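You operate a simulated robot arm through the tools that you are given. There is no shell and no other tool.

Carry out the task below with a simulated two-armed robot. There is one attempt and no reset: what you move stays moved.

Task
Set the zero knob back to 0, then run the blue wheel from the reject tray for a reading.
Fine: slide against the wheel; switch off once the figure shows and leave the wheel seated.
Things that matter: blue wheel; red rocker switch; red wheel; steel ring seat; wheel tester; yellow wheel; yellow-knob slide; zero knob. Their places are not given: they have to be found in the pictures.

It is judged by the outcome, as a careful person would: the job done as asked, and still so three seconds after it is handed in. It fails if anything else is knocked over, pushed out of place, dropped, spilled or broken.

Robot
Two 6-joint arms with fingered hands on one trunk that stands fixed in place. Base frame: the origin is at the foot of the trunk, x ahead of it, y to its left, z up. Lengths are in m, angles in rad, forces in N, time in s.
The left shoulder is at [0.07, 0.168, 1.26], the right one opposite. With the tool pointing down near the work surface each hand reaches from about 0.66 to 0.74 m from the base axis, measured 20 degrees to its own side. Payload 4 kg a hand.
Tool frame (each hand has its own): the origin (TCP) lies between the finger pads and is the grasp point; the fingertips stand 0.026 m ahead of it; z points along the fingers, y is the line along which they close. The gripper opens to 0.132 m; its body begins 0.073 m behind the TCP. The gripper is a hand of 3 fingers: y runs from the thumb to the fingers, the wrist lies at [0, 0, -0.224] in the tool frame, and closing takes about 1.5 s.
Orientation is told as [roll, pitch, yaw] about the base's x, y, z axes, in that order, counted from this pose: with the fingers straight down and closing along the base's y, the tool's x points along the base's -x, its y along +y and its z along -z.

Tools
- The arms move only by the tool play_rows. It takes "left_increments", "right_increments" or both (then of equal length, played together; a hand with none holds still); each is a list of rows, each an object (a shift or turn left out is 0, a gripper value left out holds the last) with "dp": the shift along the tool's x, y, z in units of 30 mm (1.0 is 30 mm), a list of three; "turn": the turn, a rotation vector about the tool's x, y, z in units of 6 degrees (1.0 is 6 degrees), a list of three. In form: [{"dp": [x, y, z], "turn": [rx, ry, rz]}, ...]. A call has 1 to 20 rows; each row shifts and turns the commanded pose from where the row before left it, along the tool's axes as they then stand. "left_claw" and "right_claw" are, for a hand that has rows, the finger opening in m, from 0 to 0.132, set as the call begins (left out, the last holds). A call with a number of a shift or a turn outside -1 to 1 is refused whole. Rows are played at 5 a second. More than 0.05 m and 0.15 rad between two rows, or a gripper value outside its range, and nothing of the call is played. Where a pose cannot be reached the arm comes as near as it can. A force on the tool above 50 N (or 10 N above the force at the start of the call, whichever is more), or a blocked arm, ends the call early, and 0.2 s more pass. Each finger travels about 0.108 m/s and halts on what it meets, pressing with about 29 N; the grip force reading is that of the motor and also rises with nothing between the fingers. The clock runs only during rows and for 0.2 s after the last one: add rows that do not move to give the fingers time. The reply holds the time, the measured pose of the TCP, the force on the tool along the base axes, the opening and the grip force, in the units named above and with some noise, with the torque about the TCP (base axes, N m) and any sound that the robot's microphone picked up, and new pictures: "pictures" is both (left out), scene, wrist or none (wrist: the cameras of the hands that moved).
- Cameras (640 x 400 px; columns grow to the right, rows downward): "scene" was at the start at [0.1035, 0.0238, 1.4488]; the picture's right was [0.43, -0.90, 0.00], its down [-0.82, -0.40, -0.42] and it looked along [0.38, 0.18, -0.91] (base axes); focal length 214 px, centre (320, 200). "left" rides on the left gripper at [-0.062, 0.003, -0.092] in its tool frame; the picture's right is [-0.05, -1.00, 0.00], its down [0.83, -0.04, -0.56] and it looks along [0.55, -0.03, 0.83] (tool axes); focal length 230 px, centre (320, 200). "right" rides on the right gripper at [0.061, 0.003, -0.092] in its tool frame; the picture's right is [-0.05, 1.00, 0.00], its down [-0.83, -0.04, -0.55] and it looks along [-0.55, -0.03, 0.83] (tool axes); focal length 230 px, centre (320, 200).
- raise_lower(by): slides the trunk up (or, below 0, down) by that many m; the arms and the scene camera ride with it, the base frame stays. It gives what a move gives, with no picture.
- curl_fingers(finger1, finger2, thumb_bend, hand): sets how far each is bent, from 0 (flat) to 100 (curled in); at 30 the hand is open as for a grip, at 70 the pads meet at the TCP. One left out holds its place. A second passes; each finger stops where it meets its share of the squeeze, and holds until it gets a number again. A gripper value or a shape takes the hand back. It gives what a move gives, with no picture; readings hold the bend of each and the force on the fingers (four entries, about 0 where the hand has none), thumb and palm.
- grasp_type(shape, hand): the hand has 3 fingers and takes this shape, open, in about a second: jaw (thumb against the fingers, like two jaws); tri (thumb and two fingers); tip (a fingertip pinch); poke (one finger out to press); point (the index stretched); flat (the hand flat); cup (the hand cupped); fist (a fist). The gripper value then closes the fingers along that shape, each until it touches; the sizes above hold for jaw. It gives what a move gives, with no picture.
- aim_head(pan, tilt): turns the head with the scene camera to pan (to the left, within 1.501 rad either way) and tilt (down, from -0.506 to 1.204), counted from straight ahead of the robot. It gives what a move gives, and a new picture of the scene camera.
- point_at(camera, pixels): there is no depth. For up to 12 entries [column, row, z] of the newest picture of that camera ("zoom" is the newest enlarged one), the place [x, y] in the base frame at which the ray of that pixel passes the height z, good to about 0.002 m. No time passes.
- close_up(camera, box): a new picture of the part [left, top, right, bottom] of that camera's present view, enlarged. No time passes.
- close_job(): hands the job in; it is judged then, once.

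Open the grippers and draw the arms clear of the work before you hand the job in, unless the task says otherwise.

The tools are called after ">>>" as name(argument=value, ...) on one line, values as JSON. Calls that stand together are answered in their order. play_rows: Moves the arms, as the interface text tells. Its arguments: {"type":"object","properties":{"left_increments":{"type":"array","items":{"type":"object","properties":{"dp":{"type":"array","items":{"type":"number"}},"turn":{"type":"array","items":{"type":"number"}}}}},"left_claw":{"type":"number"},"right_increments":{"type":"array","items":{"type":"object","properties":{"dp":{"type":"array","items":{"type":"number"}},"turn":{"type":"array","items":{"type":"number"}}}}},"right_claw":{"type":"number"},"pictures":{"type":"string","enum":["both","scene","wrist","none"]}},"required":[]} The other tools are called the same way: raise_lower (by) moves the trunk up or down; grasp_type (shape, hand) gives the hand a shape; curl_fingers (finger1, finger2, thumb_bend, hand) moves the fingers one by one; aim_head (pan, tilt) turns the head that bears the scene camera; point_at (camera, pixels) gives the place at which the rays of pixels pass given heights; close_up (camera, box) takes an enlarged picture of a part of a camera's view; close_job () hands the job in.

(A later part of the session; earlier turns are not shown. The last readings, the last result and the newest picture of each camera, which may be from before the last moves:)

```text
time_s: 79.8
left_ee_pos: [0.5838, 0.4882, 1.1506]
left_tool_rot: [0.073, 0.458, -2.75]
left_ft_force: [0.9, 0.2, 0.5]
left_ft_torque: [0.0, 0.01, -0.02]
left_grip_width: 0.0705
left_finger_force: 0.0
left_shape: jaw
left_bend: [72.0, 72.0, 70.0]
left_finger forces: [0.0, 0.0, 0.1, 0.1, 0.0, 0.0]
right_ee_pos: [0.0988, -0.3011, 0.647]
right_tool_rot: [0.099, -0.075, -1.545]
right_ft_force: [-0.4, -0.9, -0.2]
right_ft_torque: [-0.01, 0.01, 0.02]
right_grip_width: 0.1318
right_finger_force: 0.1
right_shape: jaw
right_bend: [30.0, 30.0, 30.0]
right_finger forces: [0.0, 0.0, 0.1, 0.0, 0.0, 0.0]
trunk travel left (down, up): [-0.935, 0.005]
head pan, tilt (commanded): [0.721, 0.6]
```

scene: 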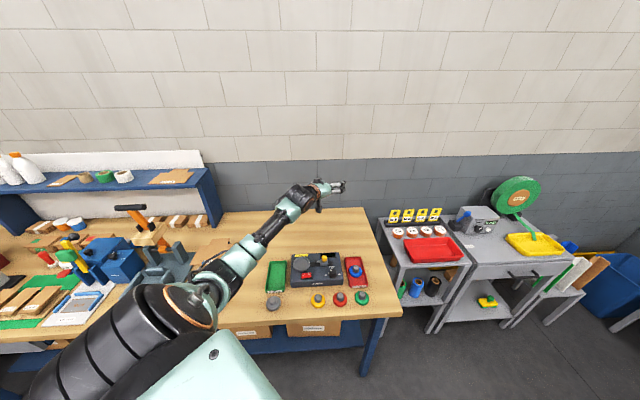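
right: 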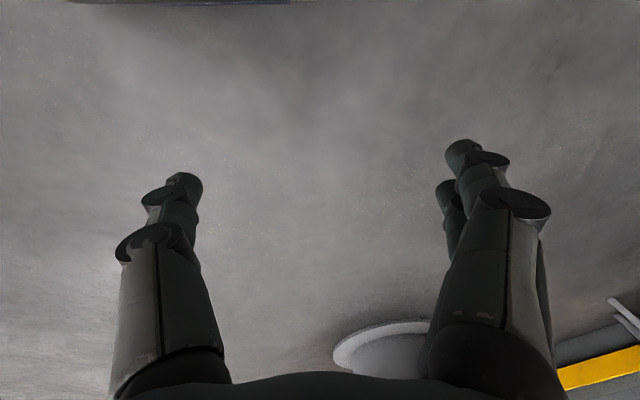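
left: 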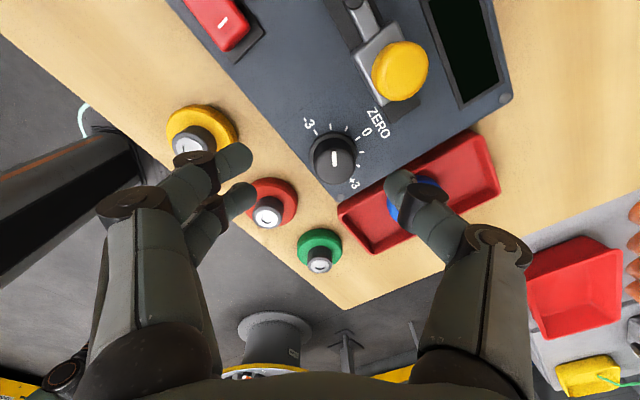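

26° of tilt remain. I finish it with a half-pivot so the wrist moves somewhat forward.

>>> play_rows(left_increments=[{"dp": [-0.4, -0.06, -0.02], "turn": [0.146, -0.988, 0]}, {"dp": [-0.4, -0.06, -0.02], "turn": [0.146, -0.988, 0]}, {"dp": [-0.4, -0.06, -0.02], "turn": [0.146, -0.988, 0]}, {"dp": [-0.4, -0.06, -0.02], "turn": [0.146, -0.988, 0]}, {"dp": [-0.17, -0.02, 0], "turn": [0.06, -0.42, 0]}], pictures="both")

```text
time_s: 81.0
left_ee_pos: [0.5331, 0.4762, 1.1364]
left_tool_rot: [0.0, 0.001, -2.765]
left_ft_force: [0.5, -0.3, -0.2]
left_ft_torque: [0.0, -0.02, 0.0]
left_grip_width: 0.0705
left_finger_force: 0.2
left_shape: jaw
left_bend: [72.0, 72.0, 70.0]
left_finger forces: [0.0, 0.1, 0.1, 0.0, 0.0, 0.1]
right_ee_pos: [0.0982, -0.3007, 0.6455]
right_tool_rot: [0.099, -0.077, -1.546]
right_ft_force: [0.1, 0.2, 0.2]
right_ft_torque: [0.03, 0.02, 0.02]
right_grip_width: 0.1318
right_finger_force: 0.0
right_shape: jaw
right_bend: [30.0, 30.0, 30.0]
right_finger forces: [0.0, 0.0, 0.1, 0.1, 0.1, 0.0]
trunk travel left (down, up): [-0.935, 0.005]
head pan, tilt (commanded): [0.721, 0.6]
```

scene: 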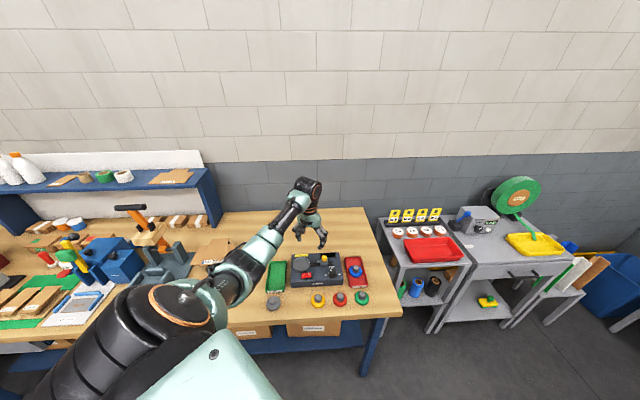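
left: 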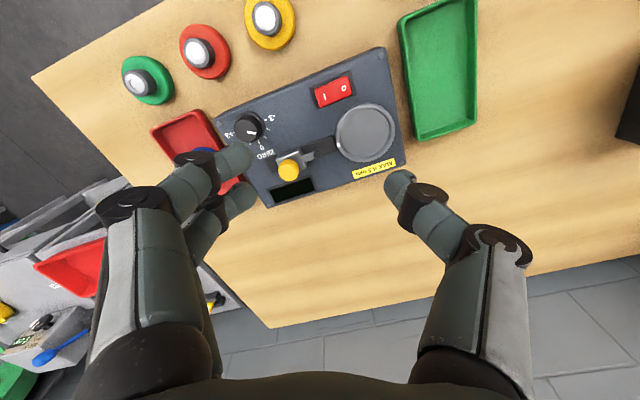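

The hand is straight down again (yaw −158°, roll/pitch ≈0) with the wrist now in its other solution, camera on the robot side. I raise the hand, then lower the trunk by 0.18 to gain reach.

>>> play_rows(left_increments=[{"dp": [0, 0, -1], "turn": [0, 0, -1]}, {"dp": [0, 0, -1], "turn": [0, 0, -1]}, {"dp": [0, 0, -1], "turn": [0, 0, -1]}, {"dp": [0, 0, -1], "turn": [0, 0, -1]}], pictures="none")

>>> raise_lower(by=-0.18)

```text
time_s: 82.0
left_ee_pos: [0.5483, 0.5068, 1.2053]
left_tool_rot: [0.006, 0.001, -2.346]
left_ft_force: [0.5, 0.4, -1.0]
left_ft_torque: [0.0, 0.01, 0.0]
left_grip_width: 0.0706
left_finger_force: 0.1
left_shape: jaw
left_bend: [72.0, 72.0, 70.0]
left_finger forces: [0.0, 0.0, 0.0, 0.0, 0.0, 0.0]
left hand out of reach, approached as far as the arm can: row 2, 3, 4
right_ee_pos: [0.0986, -0.302, 0.646]
right_tool_rot: [0.099, -0.076, -1.546]
right_ft_force: [0.4, -0.1, 0.8]
right_ft_torque: [0.02, -0.01, 0.03]
right_grip_width: 0.132
right_finger_force: 0.1
right_shape: jaw
right_bend: [30.0, 30.0, 30.0]
right_finger forces: [0.0, 0.0, 0.1, 0.0, 0.1, 0.0]
trunk travel left (down, up): [-0.935, 0.005]
head pan, tilt (commanded): [0.721, 0.6]
```

```text
time_s: 84.0
left_ee_pos: [0.5482, 0.5065, 1.0257]
left_tool_rot: [0.007, 0.004, -2.348]
left_ft_force: [-0.9, -0.5, 0.7]
left_ft_torque: [-0.01, 0.02, -0.01]
left_grip_width: 0.0705
left_finger_force: 0.1
left_shape: jaw
left_bend: [72.0, 72.0, 70.0]
left_finger forces: [0.0, 0.0, 0.0, 0.1, 0.1, 0.0]
right_ee_pos: [0.0975, -0.3014, 0.4656]
right_tool_rot: [0.1, -0.079, -1.546]
right_ft_force: [-0.3, 0.0, -0.1]
right_ft_torque: [-0.01, 0.01, 0.03]
right_grip_width: 0.1318
right_finger_force: 0.1
right_shape: jaw
right_bend: [30.0, 30.0, 30.0]
right_finger forces: [0.0, 0.0, 0.1, 0.0, 0.1, 0.0]
trunk travel left (down, up): [-0.755, 0.185]
head pan, tilt (commanded): [0.721, 0.6]
```

Now at (0.548,0.507,1.026), yaw −134.5° (lined up with the bench), shoulder at 1.31. I move over to the zero knob and turn to yaw −95°.

>>> play_rows(left_increments=[{"dp": [-0.28, 0.705, 0]}, {"dp": [-0.28, 0.705, 0]}, {"dp": [-0.28, 0.705, 0]}, {"dp": [-0.28, 0.705, 0]}, {"dp": [-0.28, 0.705, 0]}, {"turn": [0, 0, -1]}, {"turn": [0, 0, -1]}, {"turn": [0, 0, -1]}, {"turn": [0, 0, -1]}, {"turn": [0, 0, -1]}, {"turn": [0, 0, -1]}, {"turn": [0, 0, -0.6]}], pictures="both")

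```text
time_s: 86.6
left_ee_pos: [0.6041, 0.4092, 1.0151]
left_tool_rot: [0.006, -0.001, -1.654]
left_ft_force: [0.0, -0.1, -0.5]
left_ft_torque: [0.03, 0.0, -0.04]
left_grip_width: 0.0705
left_finger_force: 0.0
left_shape: jaw
left_bend: [72.0, 72.0, 70.0]
left_finger forces: [0.0, 0.0, 0.0, 0.0, 0.1, 0.0]
left hand out of reach, approached as far as the arm can: row 1, 2, 3
right_ee_pos: [0.0976, -0.3018, 0.4668]
right_tool_rot: [0.1, -0.077, -1.547]
right_ft_force: [0.2, 0.6, 0.3]
right_ft_torque: [-0.02, 0.0, -0.02]
right_grip_width: 0.1316
right_finger_force: 0.1
right_shape: jaw
right_bend: [30.0, 30.0, 30.0]
right_finger forces: [0.0, 0.0, 0.0, 0.0, 0.0, 0.0]
trunk travel left (down, up): [-0.755, 0.185]
head pan, tilt (commanded): [0.721, 0.6]
```

scene: 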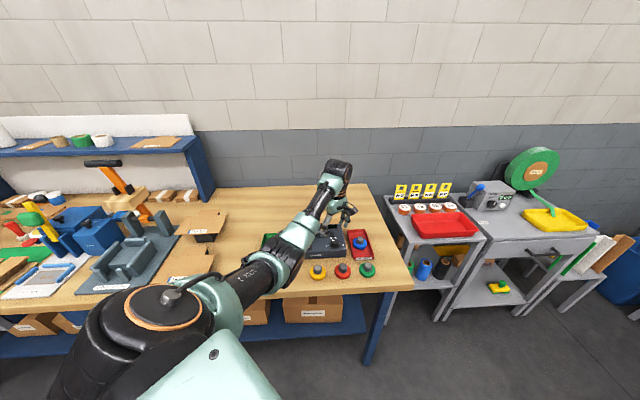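
left: 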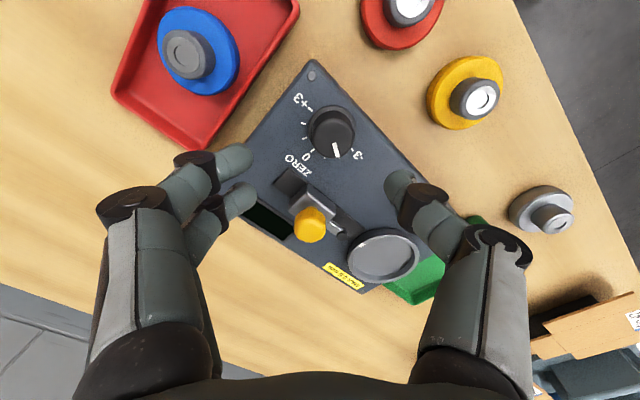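

Over the knob region at yaw −95°, no flags at the end. I re-measure the knob in this new view before descending.

>>> close_up(camera="left", box=[230, 50, 430, 175])

```text
3.20 times, centred on (330, 112) of left
```

zoom: 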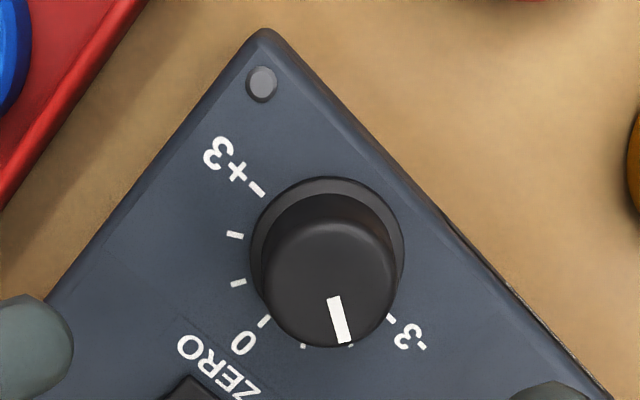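

The dial centre is at zoom ≈(325,253). I compute its base coordinates to centre precisely.

>>> point_at(camera="zoom", pixels=[[325, 253, 0.921], [329, 281, 0.946], [257, 189, 0.921], [391, 318, 0.921], [265, 321, 0.921], [261, 84, 0.922], [341, 341, 0.946], [334, 299, 0.946]])

```text
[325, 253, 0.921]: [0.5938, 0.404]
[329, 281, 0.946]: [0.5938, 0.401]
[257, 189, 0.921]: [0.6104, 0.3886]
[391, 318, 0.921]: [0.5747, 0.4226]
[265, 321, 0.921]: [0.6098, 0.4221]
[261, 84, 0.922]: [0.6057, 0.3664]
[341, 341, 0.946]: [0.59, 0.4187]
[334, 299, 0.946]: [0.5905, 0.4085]
```

Knob centre ≈(0.594,0.4025). I centre the hand over it and go down to z≈0.98 with the fingers 0.07 apart, then check.

>>> play_rows(left_increments=[{"dp": [-0.25, -0.34, 0]}, {"dp": [0, 0, 0.6]}, {"dp": [0, 0, 0.5]}], pictures="both")

>>> close_up(camera="scene", box=[290, 190, 400, 260])

```text
time_s: 87.4
left_ee_pos: [0.5988, 0.4047, 0.9748]
left_tool_rot: [0.005, 0.0, -1.656]
left_ft_force: [-0.1, 0.1, -0.3]
left_ft_torque: [-0.02, 0.03, 0.0]
left_grip_width: 0.0706
left_finger_force: 0.0
left_shape: jaw
left_bend: [72.0, 72.0, 70.0]
left_finger forces: [0.0, 0.0, 0.0, 0.0, 0.0, 0.1]
left hand out of reach, approached as far as the arm can: row 1
right_ee_pos: [0.0979, -0.3014, 0.4655]
right_tool_rot: [0.099, -0.076, -1.547]
right_ft_force: [0.3, -0.9, 0.5]
right_ft_torque: [-0.01, 0.0, 0.01]
right_grip_width: 0.1322
right_finger_force: 0.2
right_shape: jaw
right_bend: [30.0, 30.0, 30.0]
right_finger forces: [0.0, 0.0, 0.1, 0.1, 0.1, 0.0]
trunk travel left (down, up): [-0.755, 0.185]
head pan, tilt (commanded): [0.721, 0.6]
```

scene: 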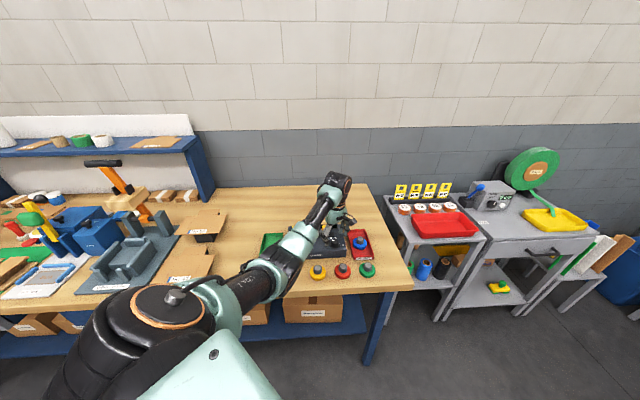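
left: 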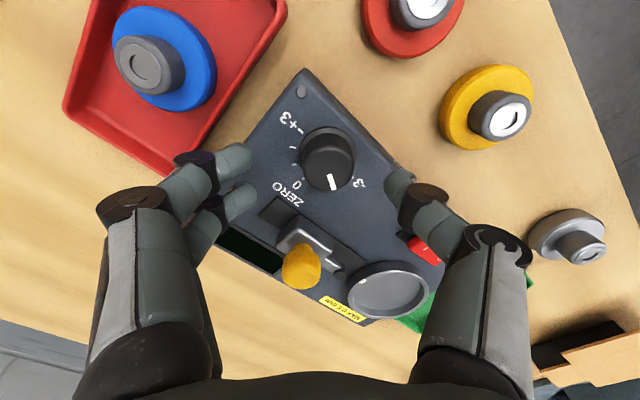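

```text
5.71 times, centred on (345, 225) of scene
```

zoom: 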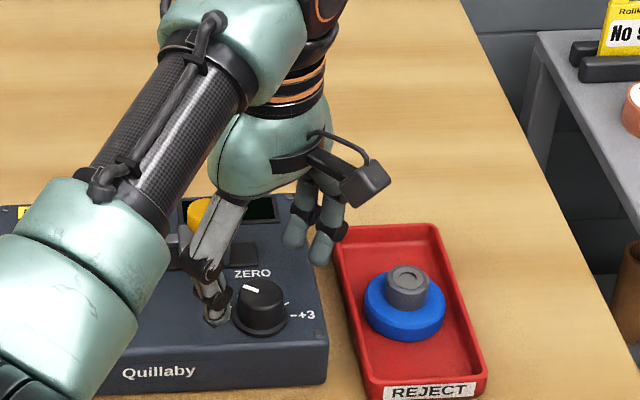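

The thumb (left of the knob) and fingers (right) straddle it. I shift the last 5 mm and lower to z≈0.953 around the knob.

>>> play_rows(left_increments=[{"dp": [0, 0, 0.4]}, {"dp": [-0.09, -0.155, 0.33]}, {"dp": [0, 0, 0]}], pictures="both")

>>> close_up(camera="scene", box=[300, 200, 380, 260])

```text
time_s: 88.2
left_ee_pos: [0.5935, 0.4031, 0.9542]
left_tool_rot: [0.004, 0.001, -1.656]
left_ft_force: [0.5, -0.2, 0.1]
left_ft_torque: [0.02, 0.03, -0.01]
left_grip_width: 0.0706
left_finger_force: 0.0
left_shape: jaw
left_bend: [72.0, 72.0, 70.0]
left_finger forces: [0.0, 0.0, 0.0, 0.0, 0.0, 0.0]
right_ee_pos: [0.0966, -0.3013, 0.4667]
right_tool_rot: [0.102, -0.077, -1.546]
right_ft_force: [0.2, -0.9, -0.8]
right_ft_torque: [0.01, 0.01, -0.05]
right_grip_width: 0.132
right_finger_force: 0.1
right_shape: jaw
right_bend: [30.0, 30.0, 30.0]
right_finger forces: [0.0, 0.1, 0.1, 0.1, 0.0, 0.1]
trunk travel left (down, up): [-0.755, 0.185]
head pan, tilt (commanded): [0.721, 0.6]
```

scene: 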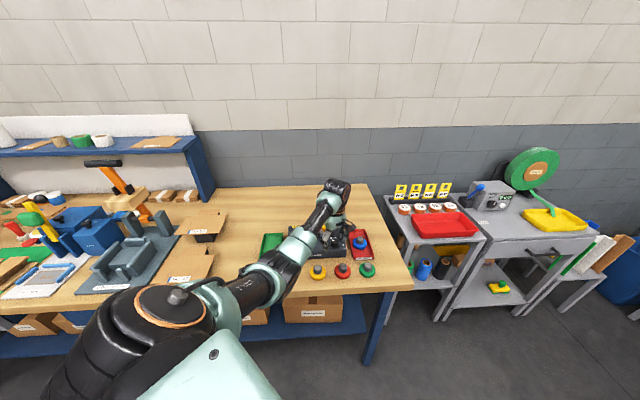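
left: 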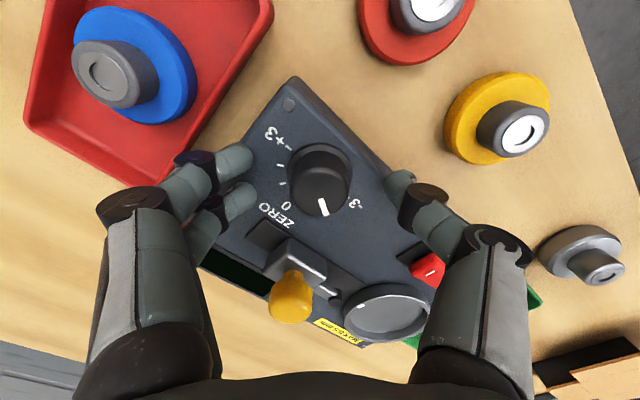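

```text
6.67 times, centred on (340, 230) of scene
```

zoom: 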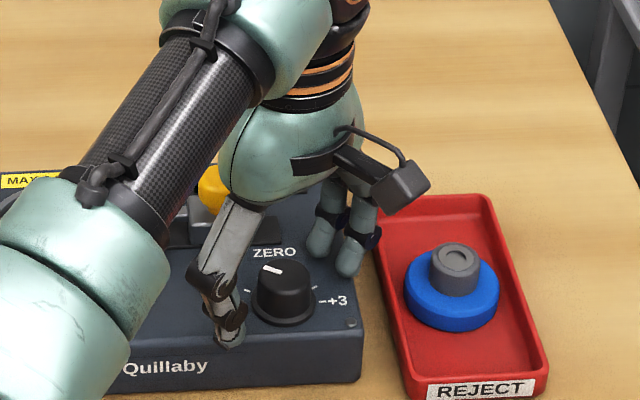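

The fingers and thumb straddle the knob at z=0.954. I close on it with still rows to give the fingers time.

>>> play_rows(left_increments=[{"dp": [0, 0, 0]}, {"dp": [0, 0, 0]}, {"dp": [0, 0, 0]}, {"dp": [0, 0, 0]}, {"dp": [0, 0, 0]}], left_claw=0.02, pictures="wrist")

>>> close_up(camera="scene", box=[300, 200, 380, 260])

```text
time_s: 89.4
left_ee_pos: [0.5935, 0.4029, 0.954]
left_tool_rot: [0.006, -0.001, -1.656]
left_ft_force: [-2.2, 0.1, -3.6]
left_ft_torque: [-0.05, 0.01, 0.02]
left_grip_width: 0.0221
left_finger_force: 28.8
left_shape: jaw
left_bend: [73.0, 73.0, 70.0]
left_finger forces: [12.5, 12.8, 0.0, 0.1, 27.3, 0.0]
right_ee_pos: [0.0978, -0.3022, 0.4657]
right_tool_rot: [0.1, -0.077, -1.546]
right_ft_force: [-1.1, 0.0, 0.1]
right_ft_torque: [-0.02, -0.02, -0.02]
right_grip_width: 0.1318
right_finger_force: 0.1
right_shape: jaw
right_bend: [30.0, 30.0, 30.0]
right_finger forces: [0.2, 0.0, 0.0, 0.0, 0.1, 0.0]
trunk travel left (down, up): [-0.755, 0.185]
head pan, tilt (commanded): [0.721, 0.6]
```

left: 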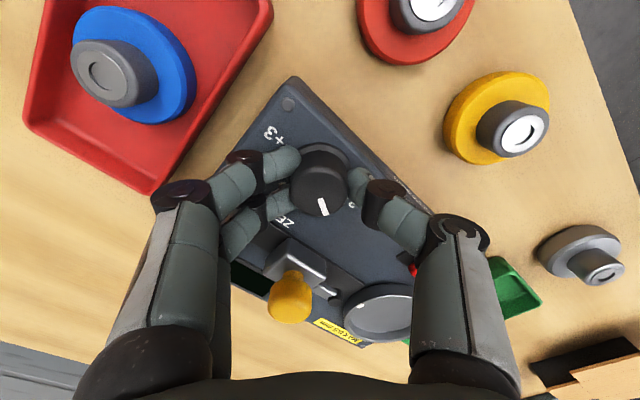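

```text
6.67 times, centred on (340, 230) of scene
```

zoom: 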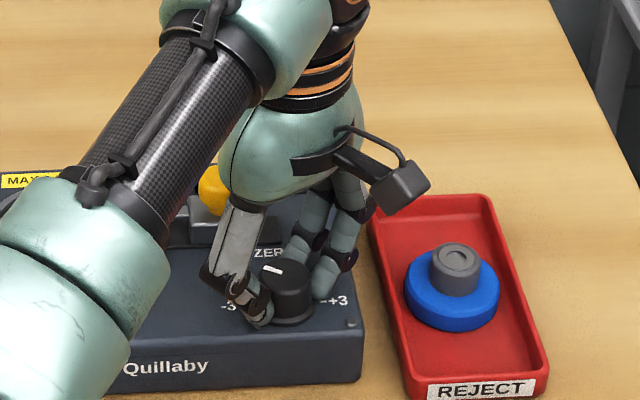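

Firm grip (28.8 N). I turn the knob clockwise (tool +z), first 30°, and check.

>>> play_rows(left_increments=[{"turn": [0, 0, 1]}, {"turn": [0, 0, 1]}, {"turn": [0, 0, 1]}, {"turn": [0, 0, 1]}, {"turn": [0, 0, 1]}], pictures="wrist")

>>> close_up(camera="left", box=[230, 100, 430, 250])

```text
time_s: 90.6
left_ee_pos: [0.594, 0.402, 0.9533]
left_tool_rot: [0.004, 0.002, -2.183]
left_ft_force: [-5.1, -0.8, -5.4]
left_ft_torque: [-0.03, 0.1, -0.06]
left_grip_width: 0.022
left_finger_force: 29.2
left_shape: jaw
left_bend: [73.0, 73.0, 70.0]
left_finger forces: [12.8, 12.2, 0.0, 0.0, 28.2, 0.0]
right_ee_pos: [0.0966, -0.3014, 0.4664]
right_tool_rot: [0.097, -0.076, -1.547]
right_ft_force: [0.2, -0.2, 0.3]
right_ft_torque: [-0.04, -0.02, 0.01]
right_grip_width: 0.1319
right_finger_force: 0.3
right_shape: jaw
right_bend: [30.0, 30.0, 30.0]
right_finger forces: [0.0, 0.0, 0.0, 0.0, 0.0, 0.0]
trunk travel left (down, up): [-0.755, 0.185]
head pan, tilt (commanded): [0.721, 0.6]
```

left: 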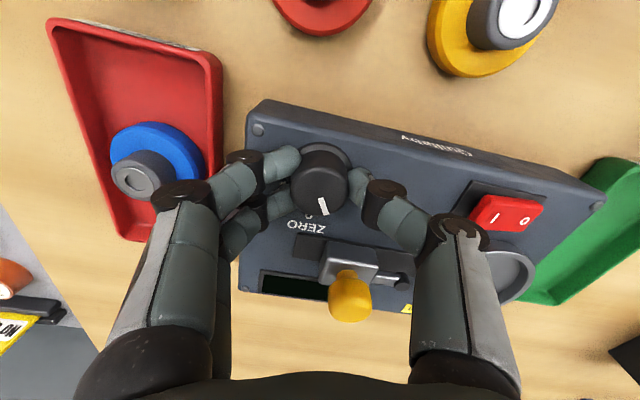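

```text
2.67 times, centred on (330, 175) of left
```

zoom: 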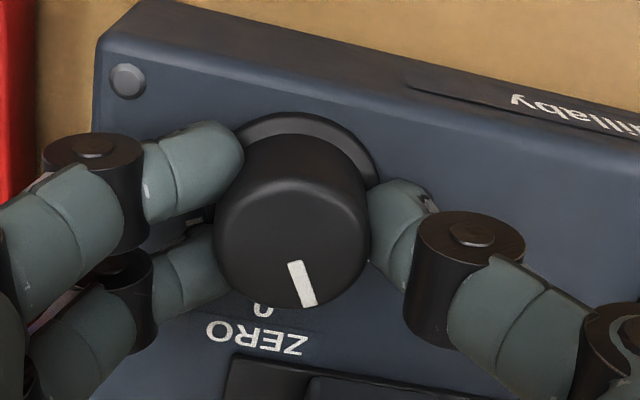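

The knob follows the hand (marker now about −1). I turn the remaining 30°.

>>> play_rows(left_increments=[{"turn": [0, 0, 1]}, {"turn": [0, 0, 1]}, {"turn": [0, 0, 1]}, {"turn": [0, 0, 1]}, {"turn": [0, 0, 0.8]}], pictures="wrist")

>>> close_up(camera="left", box=[230, 100, 430, 250])

>>> close_up(camera="scene", box=[300, 200, 380, 260])

```text
time_s: 91.8
left_ee_pos: [0.5942, 0.4031, 0.954]
left_tool_rot: [0.003, 0.003, -2.686]
left_ft_force: [-6.4, -1.5, -7.1]
left_ft_torque: [0.01, 0.08, 0.0]
left_grip_width: 0.0218
left_finger_force: 29.0
left_shape: jaw
left_bend: [73.0, 73.0, 70.0]
left_finger forces: [14.3, 12.2, 0.0, 0.0, 26.9, 0.0]
right_ee_pos: [0.098, -0.3009, 0.4655]
right_tool_rot: [0.1, -0.077, -1.548]
right_ft_force: [-0.1, 0.6, -0.9]
right_ft_torque: [0.01, 0.0, 0.03]
right_grip_width: 0.1318
right_finger_force: 0.0
right_shape: jaw
right_bend: [30.0, 30.0, 30.0]
right_finger forces: [0.0, 0.0, 0.1, 0.2, 0.0, 0.0]
trunk travel left (down, up): [-0.755, 0.185]
head pan, tilt (commanded): [0.721, 0.6]
```

left: 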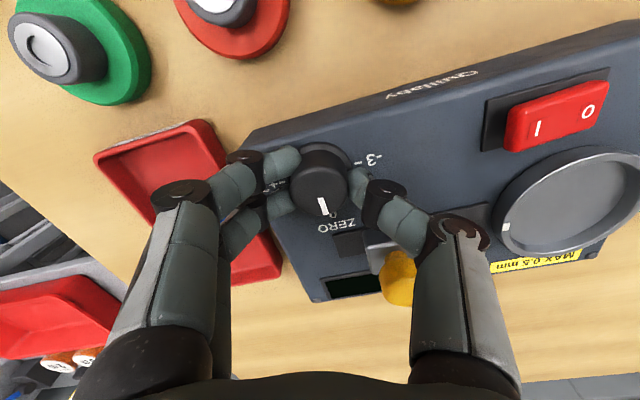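

```text
2.67 times, centred on (330, 175) of left
```

zoom: 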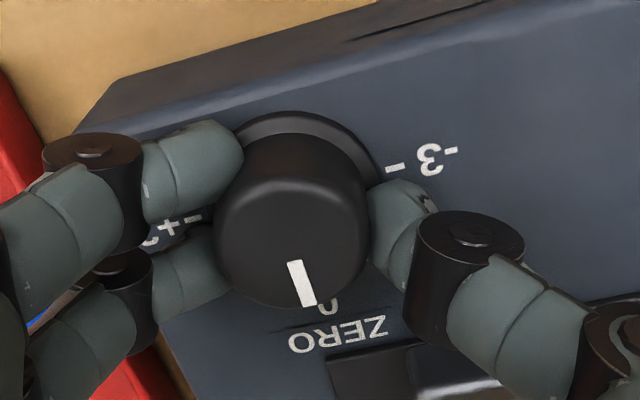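

```text
6.67 times, centred on (340, 230) of scene
```

zoom: 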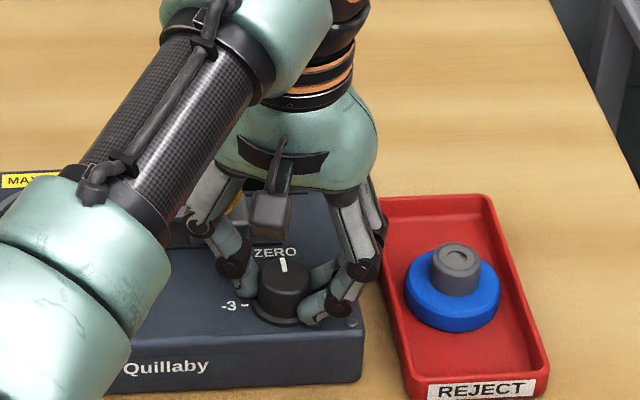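

The marker points at 0/ZERO now (59° turned). I open gently to 0.06 and lift off to inspect.

>>> play_rows(left_increments=[{"dp": [0, 0, 0]}, {"dp": [0, 0, 0]}, {"dp": [0, 0, 0]}, {"dp": [0, 0, -0.7]}, {"dp": [0, 0, -0.7]}], left_claw=0.06, pictures="wrist")

>>> close_up(camera="left", box=[230, 80, 430, 230])

```text
time_s: 93.0
left_ee_pos: [0.5954, 0.4031, 0.9966]
left_tool_rot: [0.004, 0.004, -2.68]
left_ft_force: [0.2, -0.2, -0.5]
left_ft_torque: [-0.02, 0.06, 0.01]
left_grip_width: 0.0591
left_finger_force: 0.0
left_shape: jaw
left_bend: [73.0, 73.0, 70.0]
left_finger forces: [0.1, 0.1, 0.0, 0.0, 0.0, 0.0]
right_ee_pos: [0.098, -0.301, 0.4641]
right_tool_rot: [0.099, -0.077, -1.546]
right_ft_force: [0.6, -0.4, 0.2]
right_ft_torque: [0.03, -0.01, 0.01]
right_grip_width: 0.1319
right_finger_force: 0.0
right_shape: jaw
right_bend: [30.0, 30.0, 30.0]
right_finger forces: [0.0, 0.0, 0.0, 0.1, 0.0, 0.0]
trunk travel left (down, up): [-0.755, 0.185]
head pan, tilt (commanded): [0.721, 0.6]
```

left: 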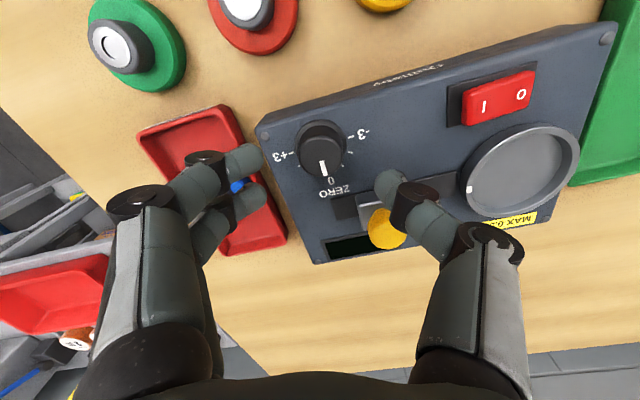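

```text
2.67 times, centred on (330, 155) of left
```

zoom: 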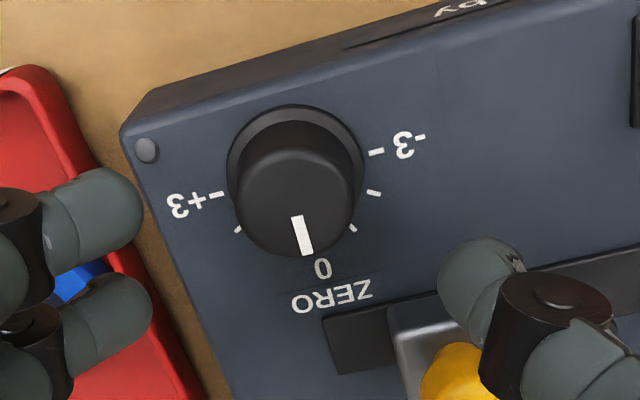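

Released; I take a tighter close-up of the dial to judge the pointer against the 0 tick.

>>> close_up(camera="left", box=[272, 110, 368, 200])

>>> close_up(camera="scene", box=[318, 215, 358, 245])

```text
4.44 times, centred on (320, 155) of left
```

zoom: 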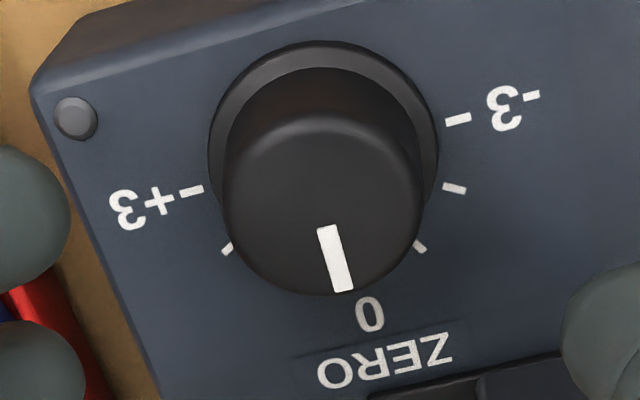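

```text
13.33 times, centred on (338, 230) of scene
```

zoom: 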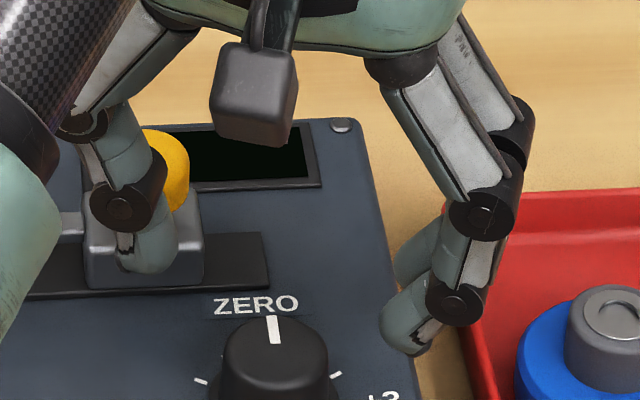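

The pointer reads 0 within about 1.5°. Next is the blue wheel: I move the hand right, away from the slide, toward the reject tray (keeping tips above everything), then rotate so the fingers line up with the tray's long axis.

>>> play_rows(left_increments=[{"dp": [0, 0.8, 0]}, {"dp": [0, 0.8, 0]}, {"dp": [0.5, 0.7, 0]}, {"dp": [0.5, 0.5, 0]}], pictures="wrist")

```text
time_s: 94.0
left_ee_pos: [0.6588, 0.3408, 0.9969]
left_tool_rot: [0.003, 0.003, -2.683]
left_ft_force: [-0.7, 0.3, 0.3]
left_ft_torque: [0.02, 0.0, -0.03]
left_grip_width: 0.0595
left_finger_force: 0.1
left_shape: jaw
left_bend: [73.0, 73.0, 70.0]
left_finger forces: [0.1, 0.0, 0.1, 0.0, 0.0, 0.0]
right_ee_pos: [0.0981, -0.3034, 0.466]
right_tool_rot: [0.098, -0.075, -1.546]
right_ft_force: [-0.3, 0.2, 0.0]
right_ft_torque: [0.0, 0.03, -0.04]
right_grip_width: 0.1318
right_finger_force: 0.1
right_shape: jaw
right_bend: [30.0, 30.0, 30.0]
right_finger forces: [0.0, 0.0, 0.0, 0.1, 0.0, 0.0]
trunk travel left (down, up): [-0.755, 0.185]
head pan, tilt (commanded): [0.721, 0.6]
```

left: 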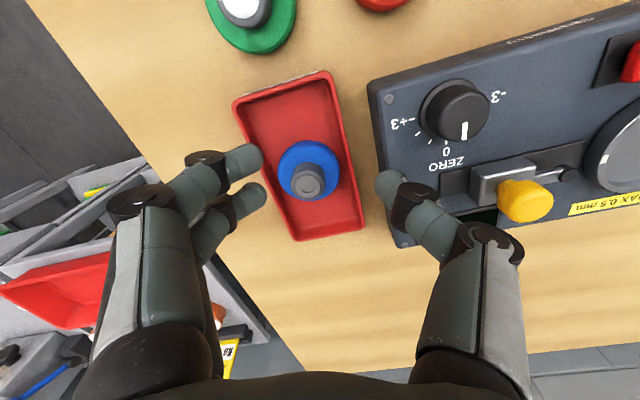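

No flags. I rotate to yaw 136° so the fingers open along the tray's long axis, then measure the wheel.

>>> play_rows(left_increments=[{"turn": [0, 0, 1]}, {"turn": [0, 0, 1]}, {"turn": [0, 0, 1]}, {"turn": [0, 0, 1]}, {"turn": [0, 0, 1]}, {"turn": [0, 0, 1]}, {"turn": [0, 0, 1]}, {"turn": [0, 0, 1]}, {"turn": [0, 0, 1]}, {"turn": [0, 0, 1]}, {"turn": [0, 0, 1]}, {"turn": [0, 0, 0.68]}], pictures="wrist")

>>> close_up(camera="left", box=[200, 60, 440, 210])

```text
time_s: 96.6
left_ee_pos: [0.6589, 0.3403, 0.9956]
left_tool_rot: [-0.004, 0.006, 2.375]
left_ft_force: [-0.5, 0.2, 0.2]
left_ft_torque: [0.0, 0.01, 0.01]
left_grip_width: 0.0595
left_finger_force: 0.0
left_shape: jaw
left_bend: [73.0, 73.0, 70.0]
left_finger forces: [0.0, 0.0, 0.0, 0.1, 0.0, 0.1]
right_ee_pos: [0.0983, -0.3012, 0.4664]
right_tool_rot: [0.101, -0.077, -1.547]
right_ft_force: [-0.2, -0.2, -0.2]
right_ft_torque: [0.0, -0.02, -0.03]
right_grip_width: 0.1317
right_finger_force: 0.0
right_shape: jaw
right_bend: [30.0, 30.0, 30.0]
right_finger forces: [0.0, 0.1, 0.0, 0.0, 0.0, 0.0]
trunk travel left (down, up): [-0.755, 0.185]
head pan, tilt (commanded): [0.721, 0.6]
```

left: 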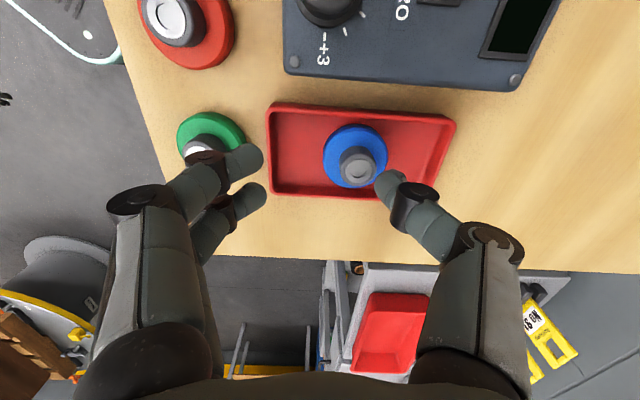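

```text
2.67 times, centred on (320, 135) of left
```

zoom: 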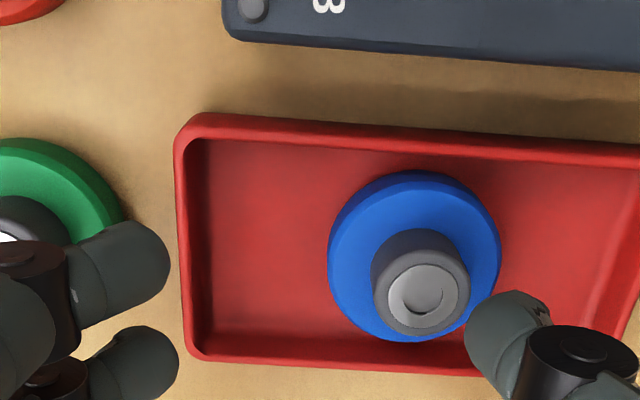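

The tray and blue wheel are square in the view. I compute the flange centre (zoom ≈(414,256)) and hub-top centre (zoom ≈(421,297)) positions.

>>> point_at(camera="zoom", pixels=[[414, 256, 0.875], [414, 256, 0.885], [421, 297, 0.905], [421, 297, 0.915], [421, 297, 0.925], [328, 256, 0.88], [501, 256, 0.88], [372, 290, 0.91], [470, 290, 0.91], [195, 130, 0.885], [205, 350, 0.885]])

>>> close_up(camera="scene", box=[330, 210, 390, 270])

```text
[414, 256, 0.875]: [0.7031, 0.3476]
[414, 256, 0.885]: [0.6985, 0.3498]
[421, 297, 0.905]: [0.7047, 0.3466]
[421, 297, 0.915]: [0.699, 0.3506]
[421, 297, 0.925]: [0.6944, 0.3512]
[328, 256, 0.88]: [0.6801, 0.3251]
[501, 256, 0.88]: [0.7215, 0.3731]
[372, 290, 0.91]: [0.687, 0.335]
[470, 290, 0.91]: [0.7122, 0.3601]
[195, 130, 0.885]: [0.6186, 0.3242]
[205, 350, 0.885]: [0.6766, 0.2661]
```

```text
6.67 times, centred on (360, 240) of scene
```

zoom: 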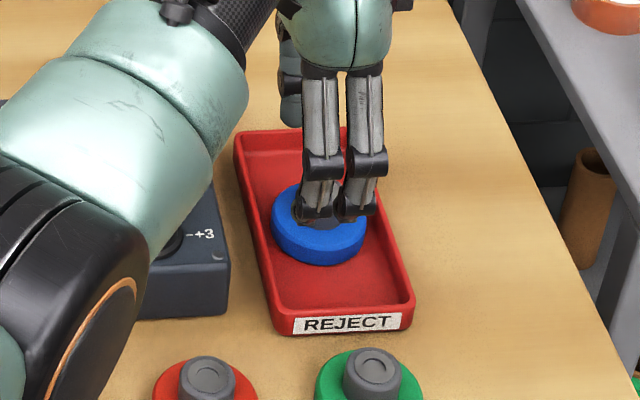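

Wheel ≈63 mm, hub ≈35 mm, centre ≈(0.7005,0.349). It is near the limit of reach, so I bring the shoulder level with the wrist: raise the hand 0.12 then lower the trunk 0.14.

>>> play_rows(left_increments=[{"dp": [0, 0, -1]}, {"dp": [0, 0, -1]}, {"dp": [0, 0, -1]}, {"dp": [0, 0, -1]}], pictures="none")

```text
time_s: 97.6
left_ee_pos: [0.6702, 0.3431, 1.1125]
left_tool_rot: [-0.003, 0.004, 2.379]
left_ft_force: [-0.3, 0.4, -0.4]
left_ft_torque: [-0.01, 0.02, -0.01]
left_grip_width: 0.0596
left_finger_force: 0.0
left_shape: jaw
left_bend: [73.0, 73.0, 70.0]
left_finger forces: [0.0, 0.1, 0.0, 0.0, 0.0, 0.0]
left hand out of reach, approached as far as the arm can: row 3, 4
right_ee_pos: [0.0968, -0.302, 0.4659]
right_tool_rot: [0.1, -0.076, -1.547]
right_ft_force: [-0.1, -0.2, -0.4]
right_ft_torque: [-0.02, 0.01, 0.01]
right_grip_width: 0.132
right_finger_force: 0.0
right_shape: jaw
right_bend: [30.0, 30.0, 30.0]
right_finger forces: [0.0, 0.1, 0.0, 0.1, 0.0, 0.1]
trunk travel left (down, up): [-0.755, 0.185]
head pan, tilt (commanded): [0.721, 0.6]
```

The hand is at z=1.1125. I lower the trunk by 0.13.

>>> raise_lower(by=-0.13)

>>> play_rows(left_increments=[{"dp": [0.4, -0.4, 0]}, {"dp": [0.3, -0.4, 0]}], pictures="wrist")

```text
time_s: 99.2
left_ee_pos: [0.6707, 0.3433, 0.9817]
left_tool_rot: [-0.003, 0.006, 2.378]
left_ft_force: [-0.4, 0.0, -0.7]
left_ft_torque: [-0.04, 0.03, -0.01]
left_grip_width: 0.0593
left_finger_force: 0.0
left_shape: jaw
left_bend: [73.0, 73.0, 70.0]
left_finger forces: [0.0, 0.1, 0.0, 0.0, 0.1, 0.0]
right_ee_pos: [0.0976, -0.3018, 0.3368]
right_tool_rot: [0.099, -0.078, -1.546]
right_ft_force: [0.3, 0.2, 0.1]
right_ft_torque: [-0.01, -0.01, -0.02]
right_grip_width: 0.132
right_finger_force: 0.0
right_shape: jaw
right_bend: [30.0, 30.0, 30.0]
right_finger forces: [0.0, 0.0, 0.0, 0.1, 0.1, 0.0]
trunk travel left (down, up): [-0.625, 0.315]
head pan, tilt (commanded): [0.721, 0.6]
```

```text
time_s: 99.8
left_ee_pos: [0.6981, 0.345, 0.9814]
left_tool_rot: [-0.006, 0.005, 2.377]
left_ft_force: [-0.8, -1.1, -0.1]
left_ft_torque: [0.01, 0.01, -0.01]
left_grip_width: 0.0592
left_finger_force: 0.1
left_shape: jaw
left_bend: [73.0, 73.0, 70.0]
left_finger forces: [0.0, 0.0, 0.1, 0.0, 0.1, 0.1]
left hand out of reach, approached as far as the arm can: row 2
right_ee_pos: [0.0979, -0.3011, 0.3361]
right_tool_rot: [0.101, -0.075, -1.547]
right_ft_force: [0.0, 0.8, 0.1]
right_ft_torque: [-0.02, -0.03, 0.01]
right_grip_width: 0.1319
right_finger_force: 0.1
right_shape: jaw
right_bend: [30.0, 30.0, 30.0]
right_finger forces: [0.0, 0.1, 0.0, 0.0, 0.1, 0.0]
trunk travel left (down, up): [-0.625, 0.315]
head pan, tilt (commanded): [0.721, 0.6]
```

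left: 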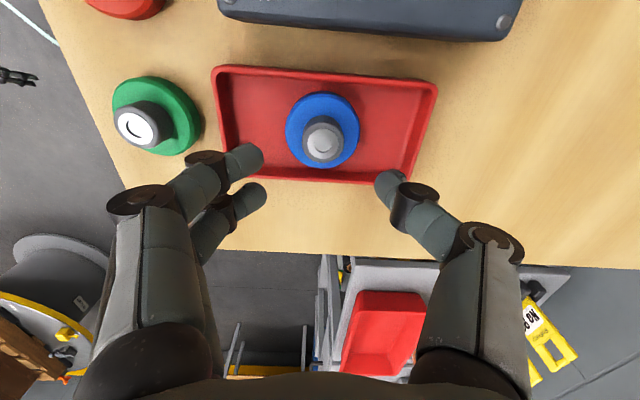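

Reach ends about 3–4 mm short, which a ~2° tilt will cover. I re-measure the wheel from this nearly overhead view.

>>> close_up(camera="left", box=[252, 75, 396, 195])

```text
3.33 times, centred on (324, 135) of left
```

zoom: 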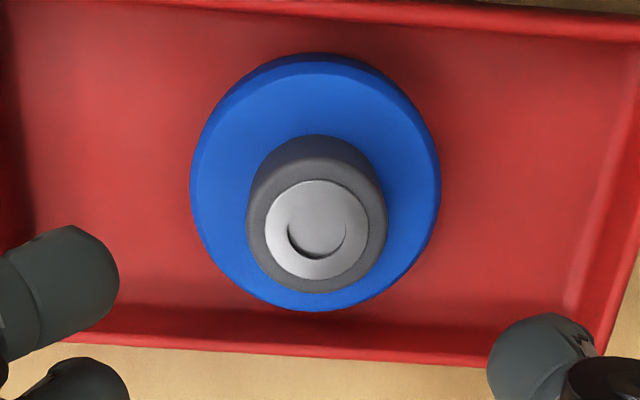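

I query the flange centre (316,184) and hub-top centre (317,229) at several heights to fix centre and hub height.

>>> point_at(camera="zoom", pixels=[[316, 184, 0.875], [316, 184, 0.88], [316, 184, 0.885], [317, 229, 0.905], [317, 229, 0.91], [317, 229, 0.915], [317, 229, 0.92], [190, 184, 0.88], [442, 184, 0.88], [247, 228, 0.91], [387, 228, 0.91]])

```text
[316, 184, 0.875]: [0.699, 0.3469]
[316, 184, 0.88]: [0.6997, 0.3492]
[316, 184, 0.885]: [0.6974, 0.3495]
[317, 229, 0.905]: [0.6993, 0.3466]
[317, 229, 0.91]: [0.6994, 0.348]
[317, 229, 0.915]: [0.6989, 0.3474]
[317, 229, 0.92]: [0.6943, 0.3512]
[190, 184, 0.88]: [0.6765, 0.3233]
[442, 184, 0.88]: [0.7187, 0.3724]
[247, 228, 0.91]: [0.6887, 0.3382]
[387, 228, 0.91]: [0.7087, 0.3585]
```

Centre ≈(0.699,0.348); the TCP is within 3 mm. I narrow the opening to 0.048 and use the trunk to descend 0.04 so the reach stays the same.

>>> play_rows(left_increments=[{"dp": [-0.04, -0.08, 0]}, {"dp": [0, 0, 0]}, {"dp": [0, 0, 0]}], left_claw=0.05, pictures="wrist")

>>> raise_lower(by=-0.035)

>>> close_up(camera="left", box=[180, 60, 460, 260])

>>> close_up(camera="scene", box=[320, 180, 400, 260])

```text
time_s: 100.6
left_ee_pos: [0.7, 0.3467, 0.9825]
left_tool_rot: [-0.004, 0.006, 2.377]
left_ft_force: [-0.2, 0.2, -0.4]
left_ft_torque: [-0.01, 0.02, -0.02]
left_grip_width: 0.0505
left_finger_force: 0.1
left_shape: jaw
left_bend: [73.0, 73.0, 70.0]
left_finger forces: [0.1, 0.1, 0.0, 0.0, 0.2, 0.1]
right_ee_pos: [0.0991, -0.3014, 0.3354]
right_tool_rot: [0.1, -0.076, -1.546]
right_ft_force: [0.1, 0.0, -0.1]
right_ft_torque: [0.0, -0.01, 0.04]
right_grip_width: 0.132
right_finger_force: 0.0
right_shape: jaw
right_bend: [30.0, 30.0, 30.0]
right_finger forces: [0.1, 0.0, 0.0, 0.1, 0.0, 0.0]
trunk travel left (down, up): [-0.625, 0.315]
head pan, tilt (commanded): [0.721, 0.6]
```

left: 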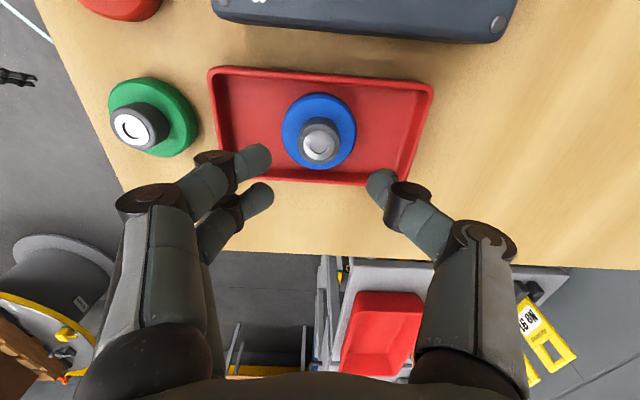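

```text
time_s: 101.3
left_ee_pos: [0.6996, 0.3478, 0.9475]
left_tool_rot: [-0.003, 0.005, 2.376]
left_ft_force: [-0.3, 0.3, 0.0]
left_ft_torque: [-0.02, 0.01, 0.01]
left_grip_width: 0.0506
left_finger_force: 0.1
left_shape: jaw
left_bend: [73.0, 73.0, 70.0]
left_finger forces: [0.1, 0.0, 0.0, 0.0, 0.0, 0.0]
right_ee_pos: [0.0975, -0.3014, 0.3002]
right_tool_rot: [0.1, -0.076, -1.546]
right_ft_force: [-0.1, -0.1, 0.3]
right_ft_torque: [-0.01, 0.02, 0.04]
right_grip_width: 0.132
right_finger_force: 0.0
right_shape: jaw
right_bend: [30.0, 30.0, 30.0]
right_finger forces: [0.0, 0.0, 0.1, 0.0, 0.0, 0.0]
trunk travel left (down, up): [-0.59, 0.35]
head pan, tilt (commanded): [0.721, 0.6]
```

```text
2.00 times, centred on (320, 160) of left
```

zoom: 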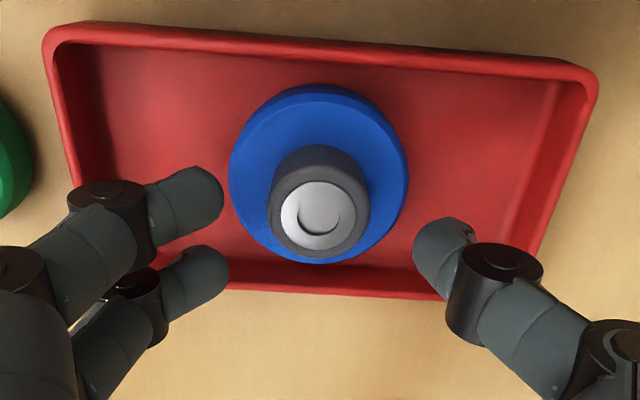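

```text
5.00 times, centred on (360, 220) of scene
```

zoom: 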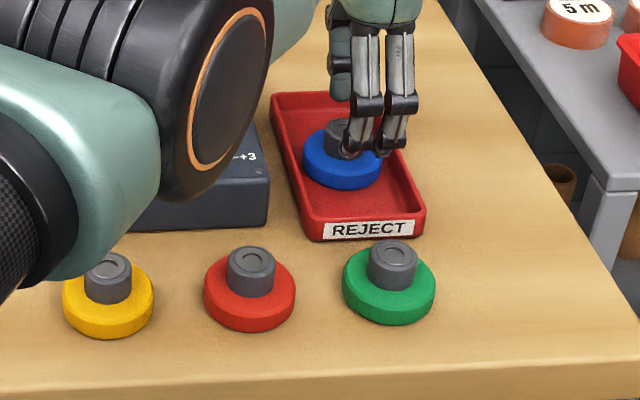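

The fingers are centred about the hub. I lower a further 0.02 by trunk, then feel down in small rows.

>>> raise_lower(by=-0.02)

>>> play_rows(left_increments=[{"dp": [0, 0, 0.1]}, {"dp": [0, 0, 0.1]}, {"dp": [0, 0, 0]}], pictures="wrist")

>>> close_up(camera="left", box=[180, 60, 460, 260])

>>> close_up(camera="scene", box=[330, 180, 390, 240])

```text
time_s: 102.0
left_ee_pos: [0.7001, 0.3479, 0.927]
left_tool_rot: [-0.004, 0.005, 2.375]
left_ft_force: [-0.2, -0.2, 0.5]
left_ft_torque: [0.02, 0.05, -0.01]
left_grip_width: 0.0505
left_finger_force: 0.1
left_shape: jaw
left_bend: [74.0, 73.0, 70.0]
left_finger forces: [0.1, 0.1, 0.1, 0.0, 0.1, 0.1]
right_ee_pos: [0.0991, -0.3014, 0.2812]
right_tool_rot: [0.099, -0.077, -1.546]
right_ft_force: [-0.4, -0.3, 0.5]
right_ft_torque: [0.0, -0.02, 0.02]
right_grip_width: 0.132
right_finger_force: 0.1
right_shape: jaw
right_bend: [30.0, 30.0, 30.0]
right_finger forces: [0.0, 0.1, 0.0, 0.0, 0.0, 0.0]
trunk travel left (down, up): [-0.57, 0.37]
head pan, tilt (commanded): [0.721, 0.6]
```

```text
time_s: 102.8
left_ee_pos: [0.6987, 0.3471, 0.9218]
left_tool_rot: [-0.008, 0.006, 2.376]
left_ft_force: [0.3, 0.4, 8.5]
left_ft_torque: [0.02, 0.1, -0.01]
left_grip_width: 0.0517
left_finger_force: 0.1
left_shape: jaw
left_bend: [74.0, 73.0, 70.0]
left_finger forces: [3.9, 0.0, 0.0, 0.0, 3.0, 0.0]
right_ee_pos: [0.0975, -0.3017, 0.2798]
right_tool_rot: [0.098, -0.075, -1.547]
right_ft_force: [0.3, 0.3, -0.2]
right_ft_torque: [0.02, 0.0, 0.03]
right_grip_width: 0.1318
right_finger_force: 0.0
right_shape: jaw
right_bend: [30.0, 30.0, 30.0]
right_finger forces: [0.0, 0.0, 0.1, 0.0, 0.0, 0.0]
trunk travel left (down, up): [-0.57, 0.37]
head pan, tilt (commanded): [0.721, 0.6]
```

left: 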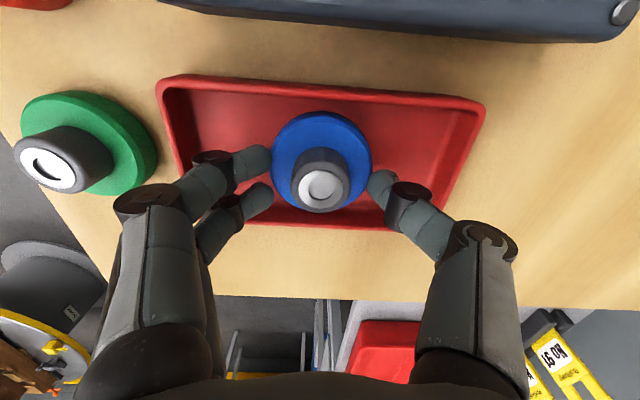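

```text
2.00 times, centred on (320, 160) of left
```

zoom: 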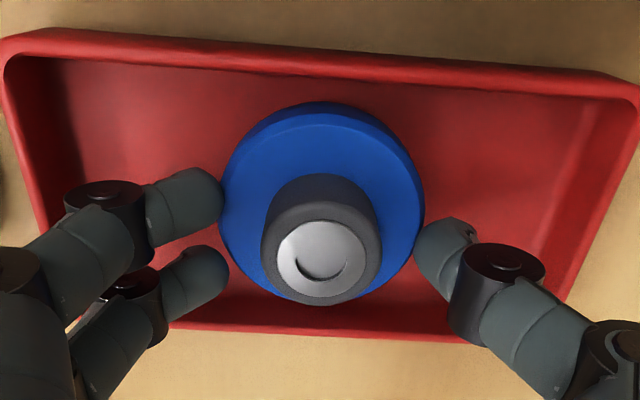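

```text
6.67 times, centred on (360, 210) of scene
```

zoom: 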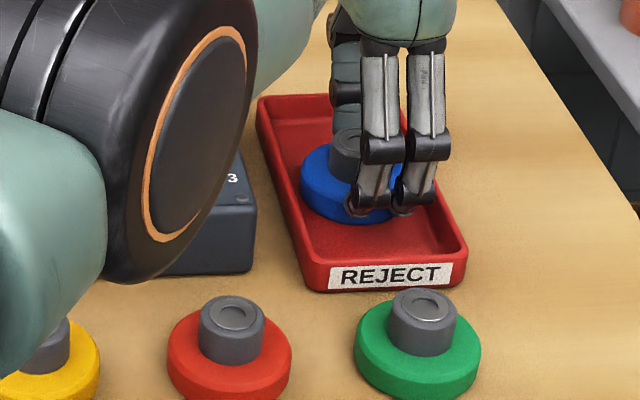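

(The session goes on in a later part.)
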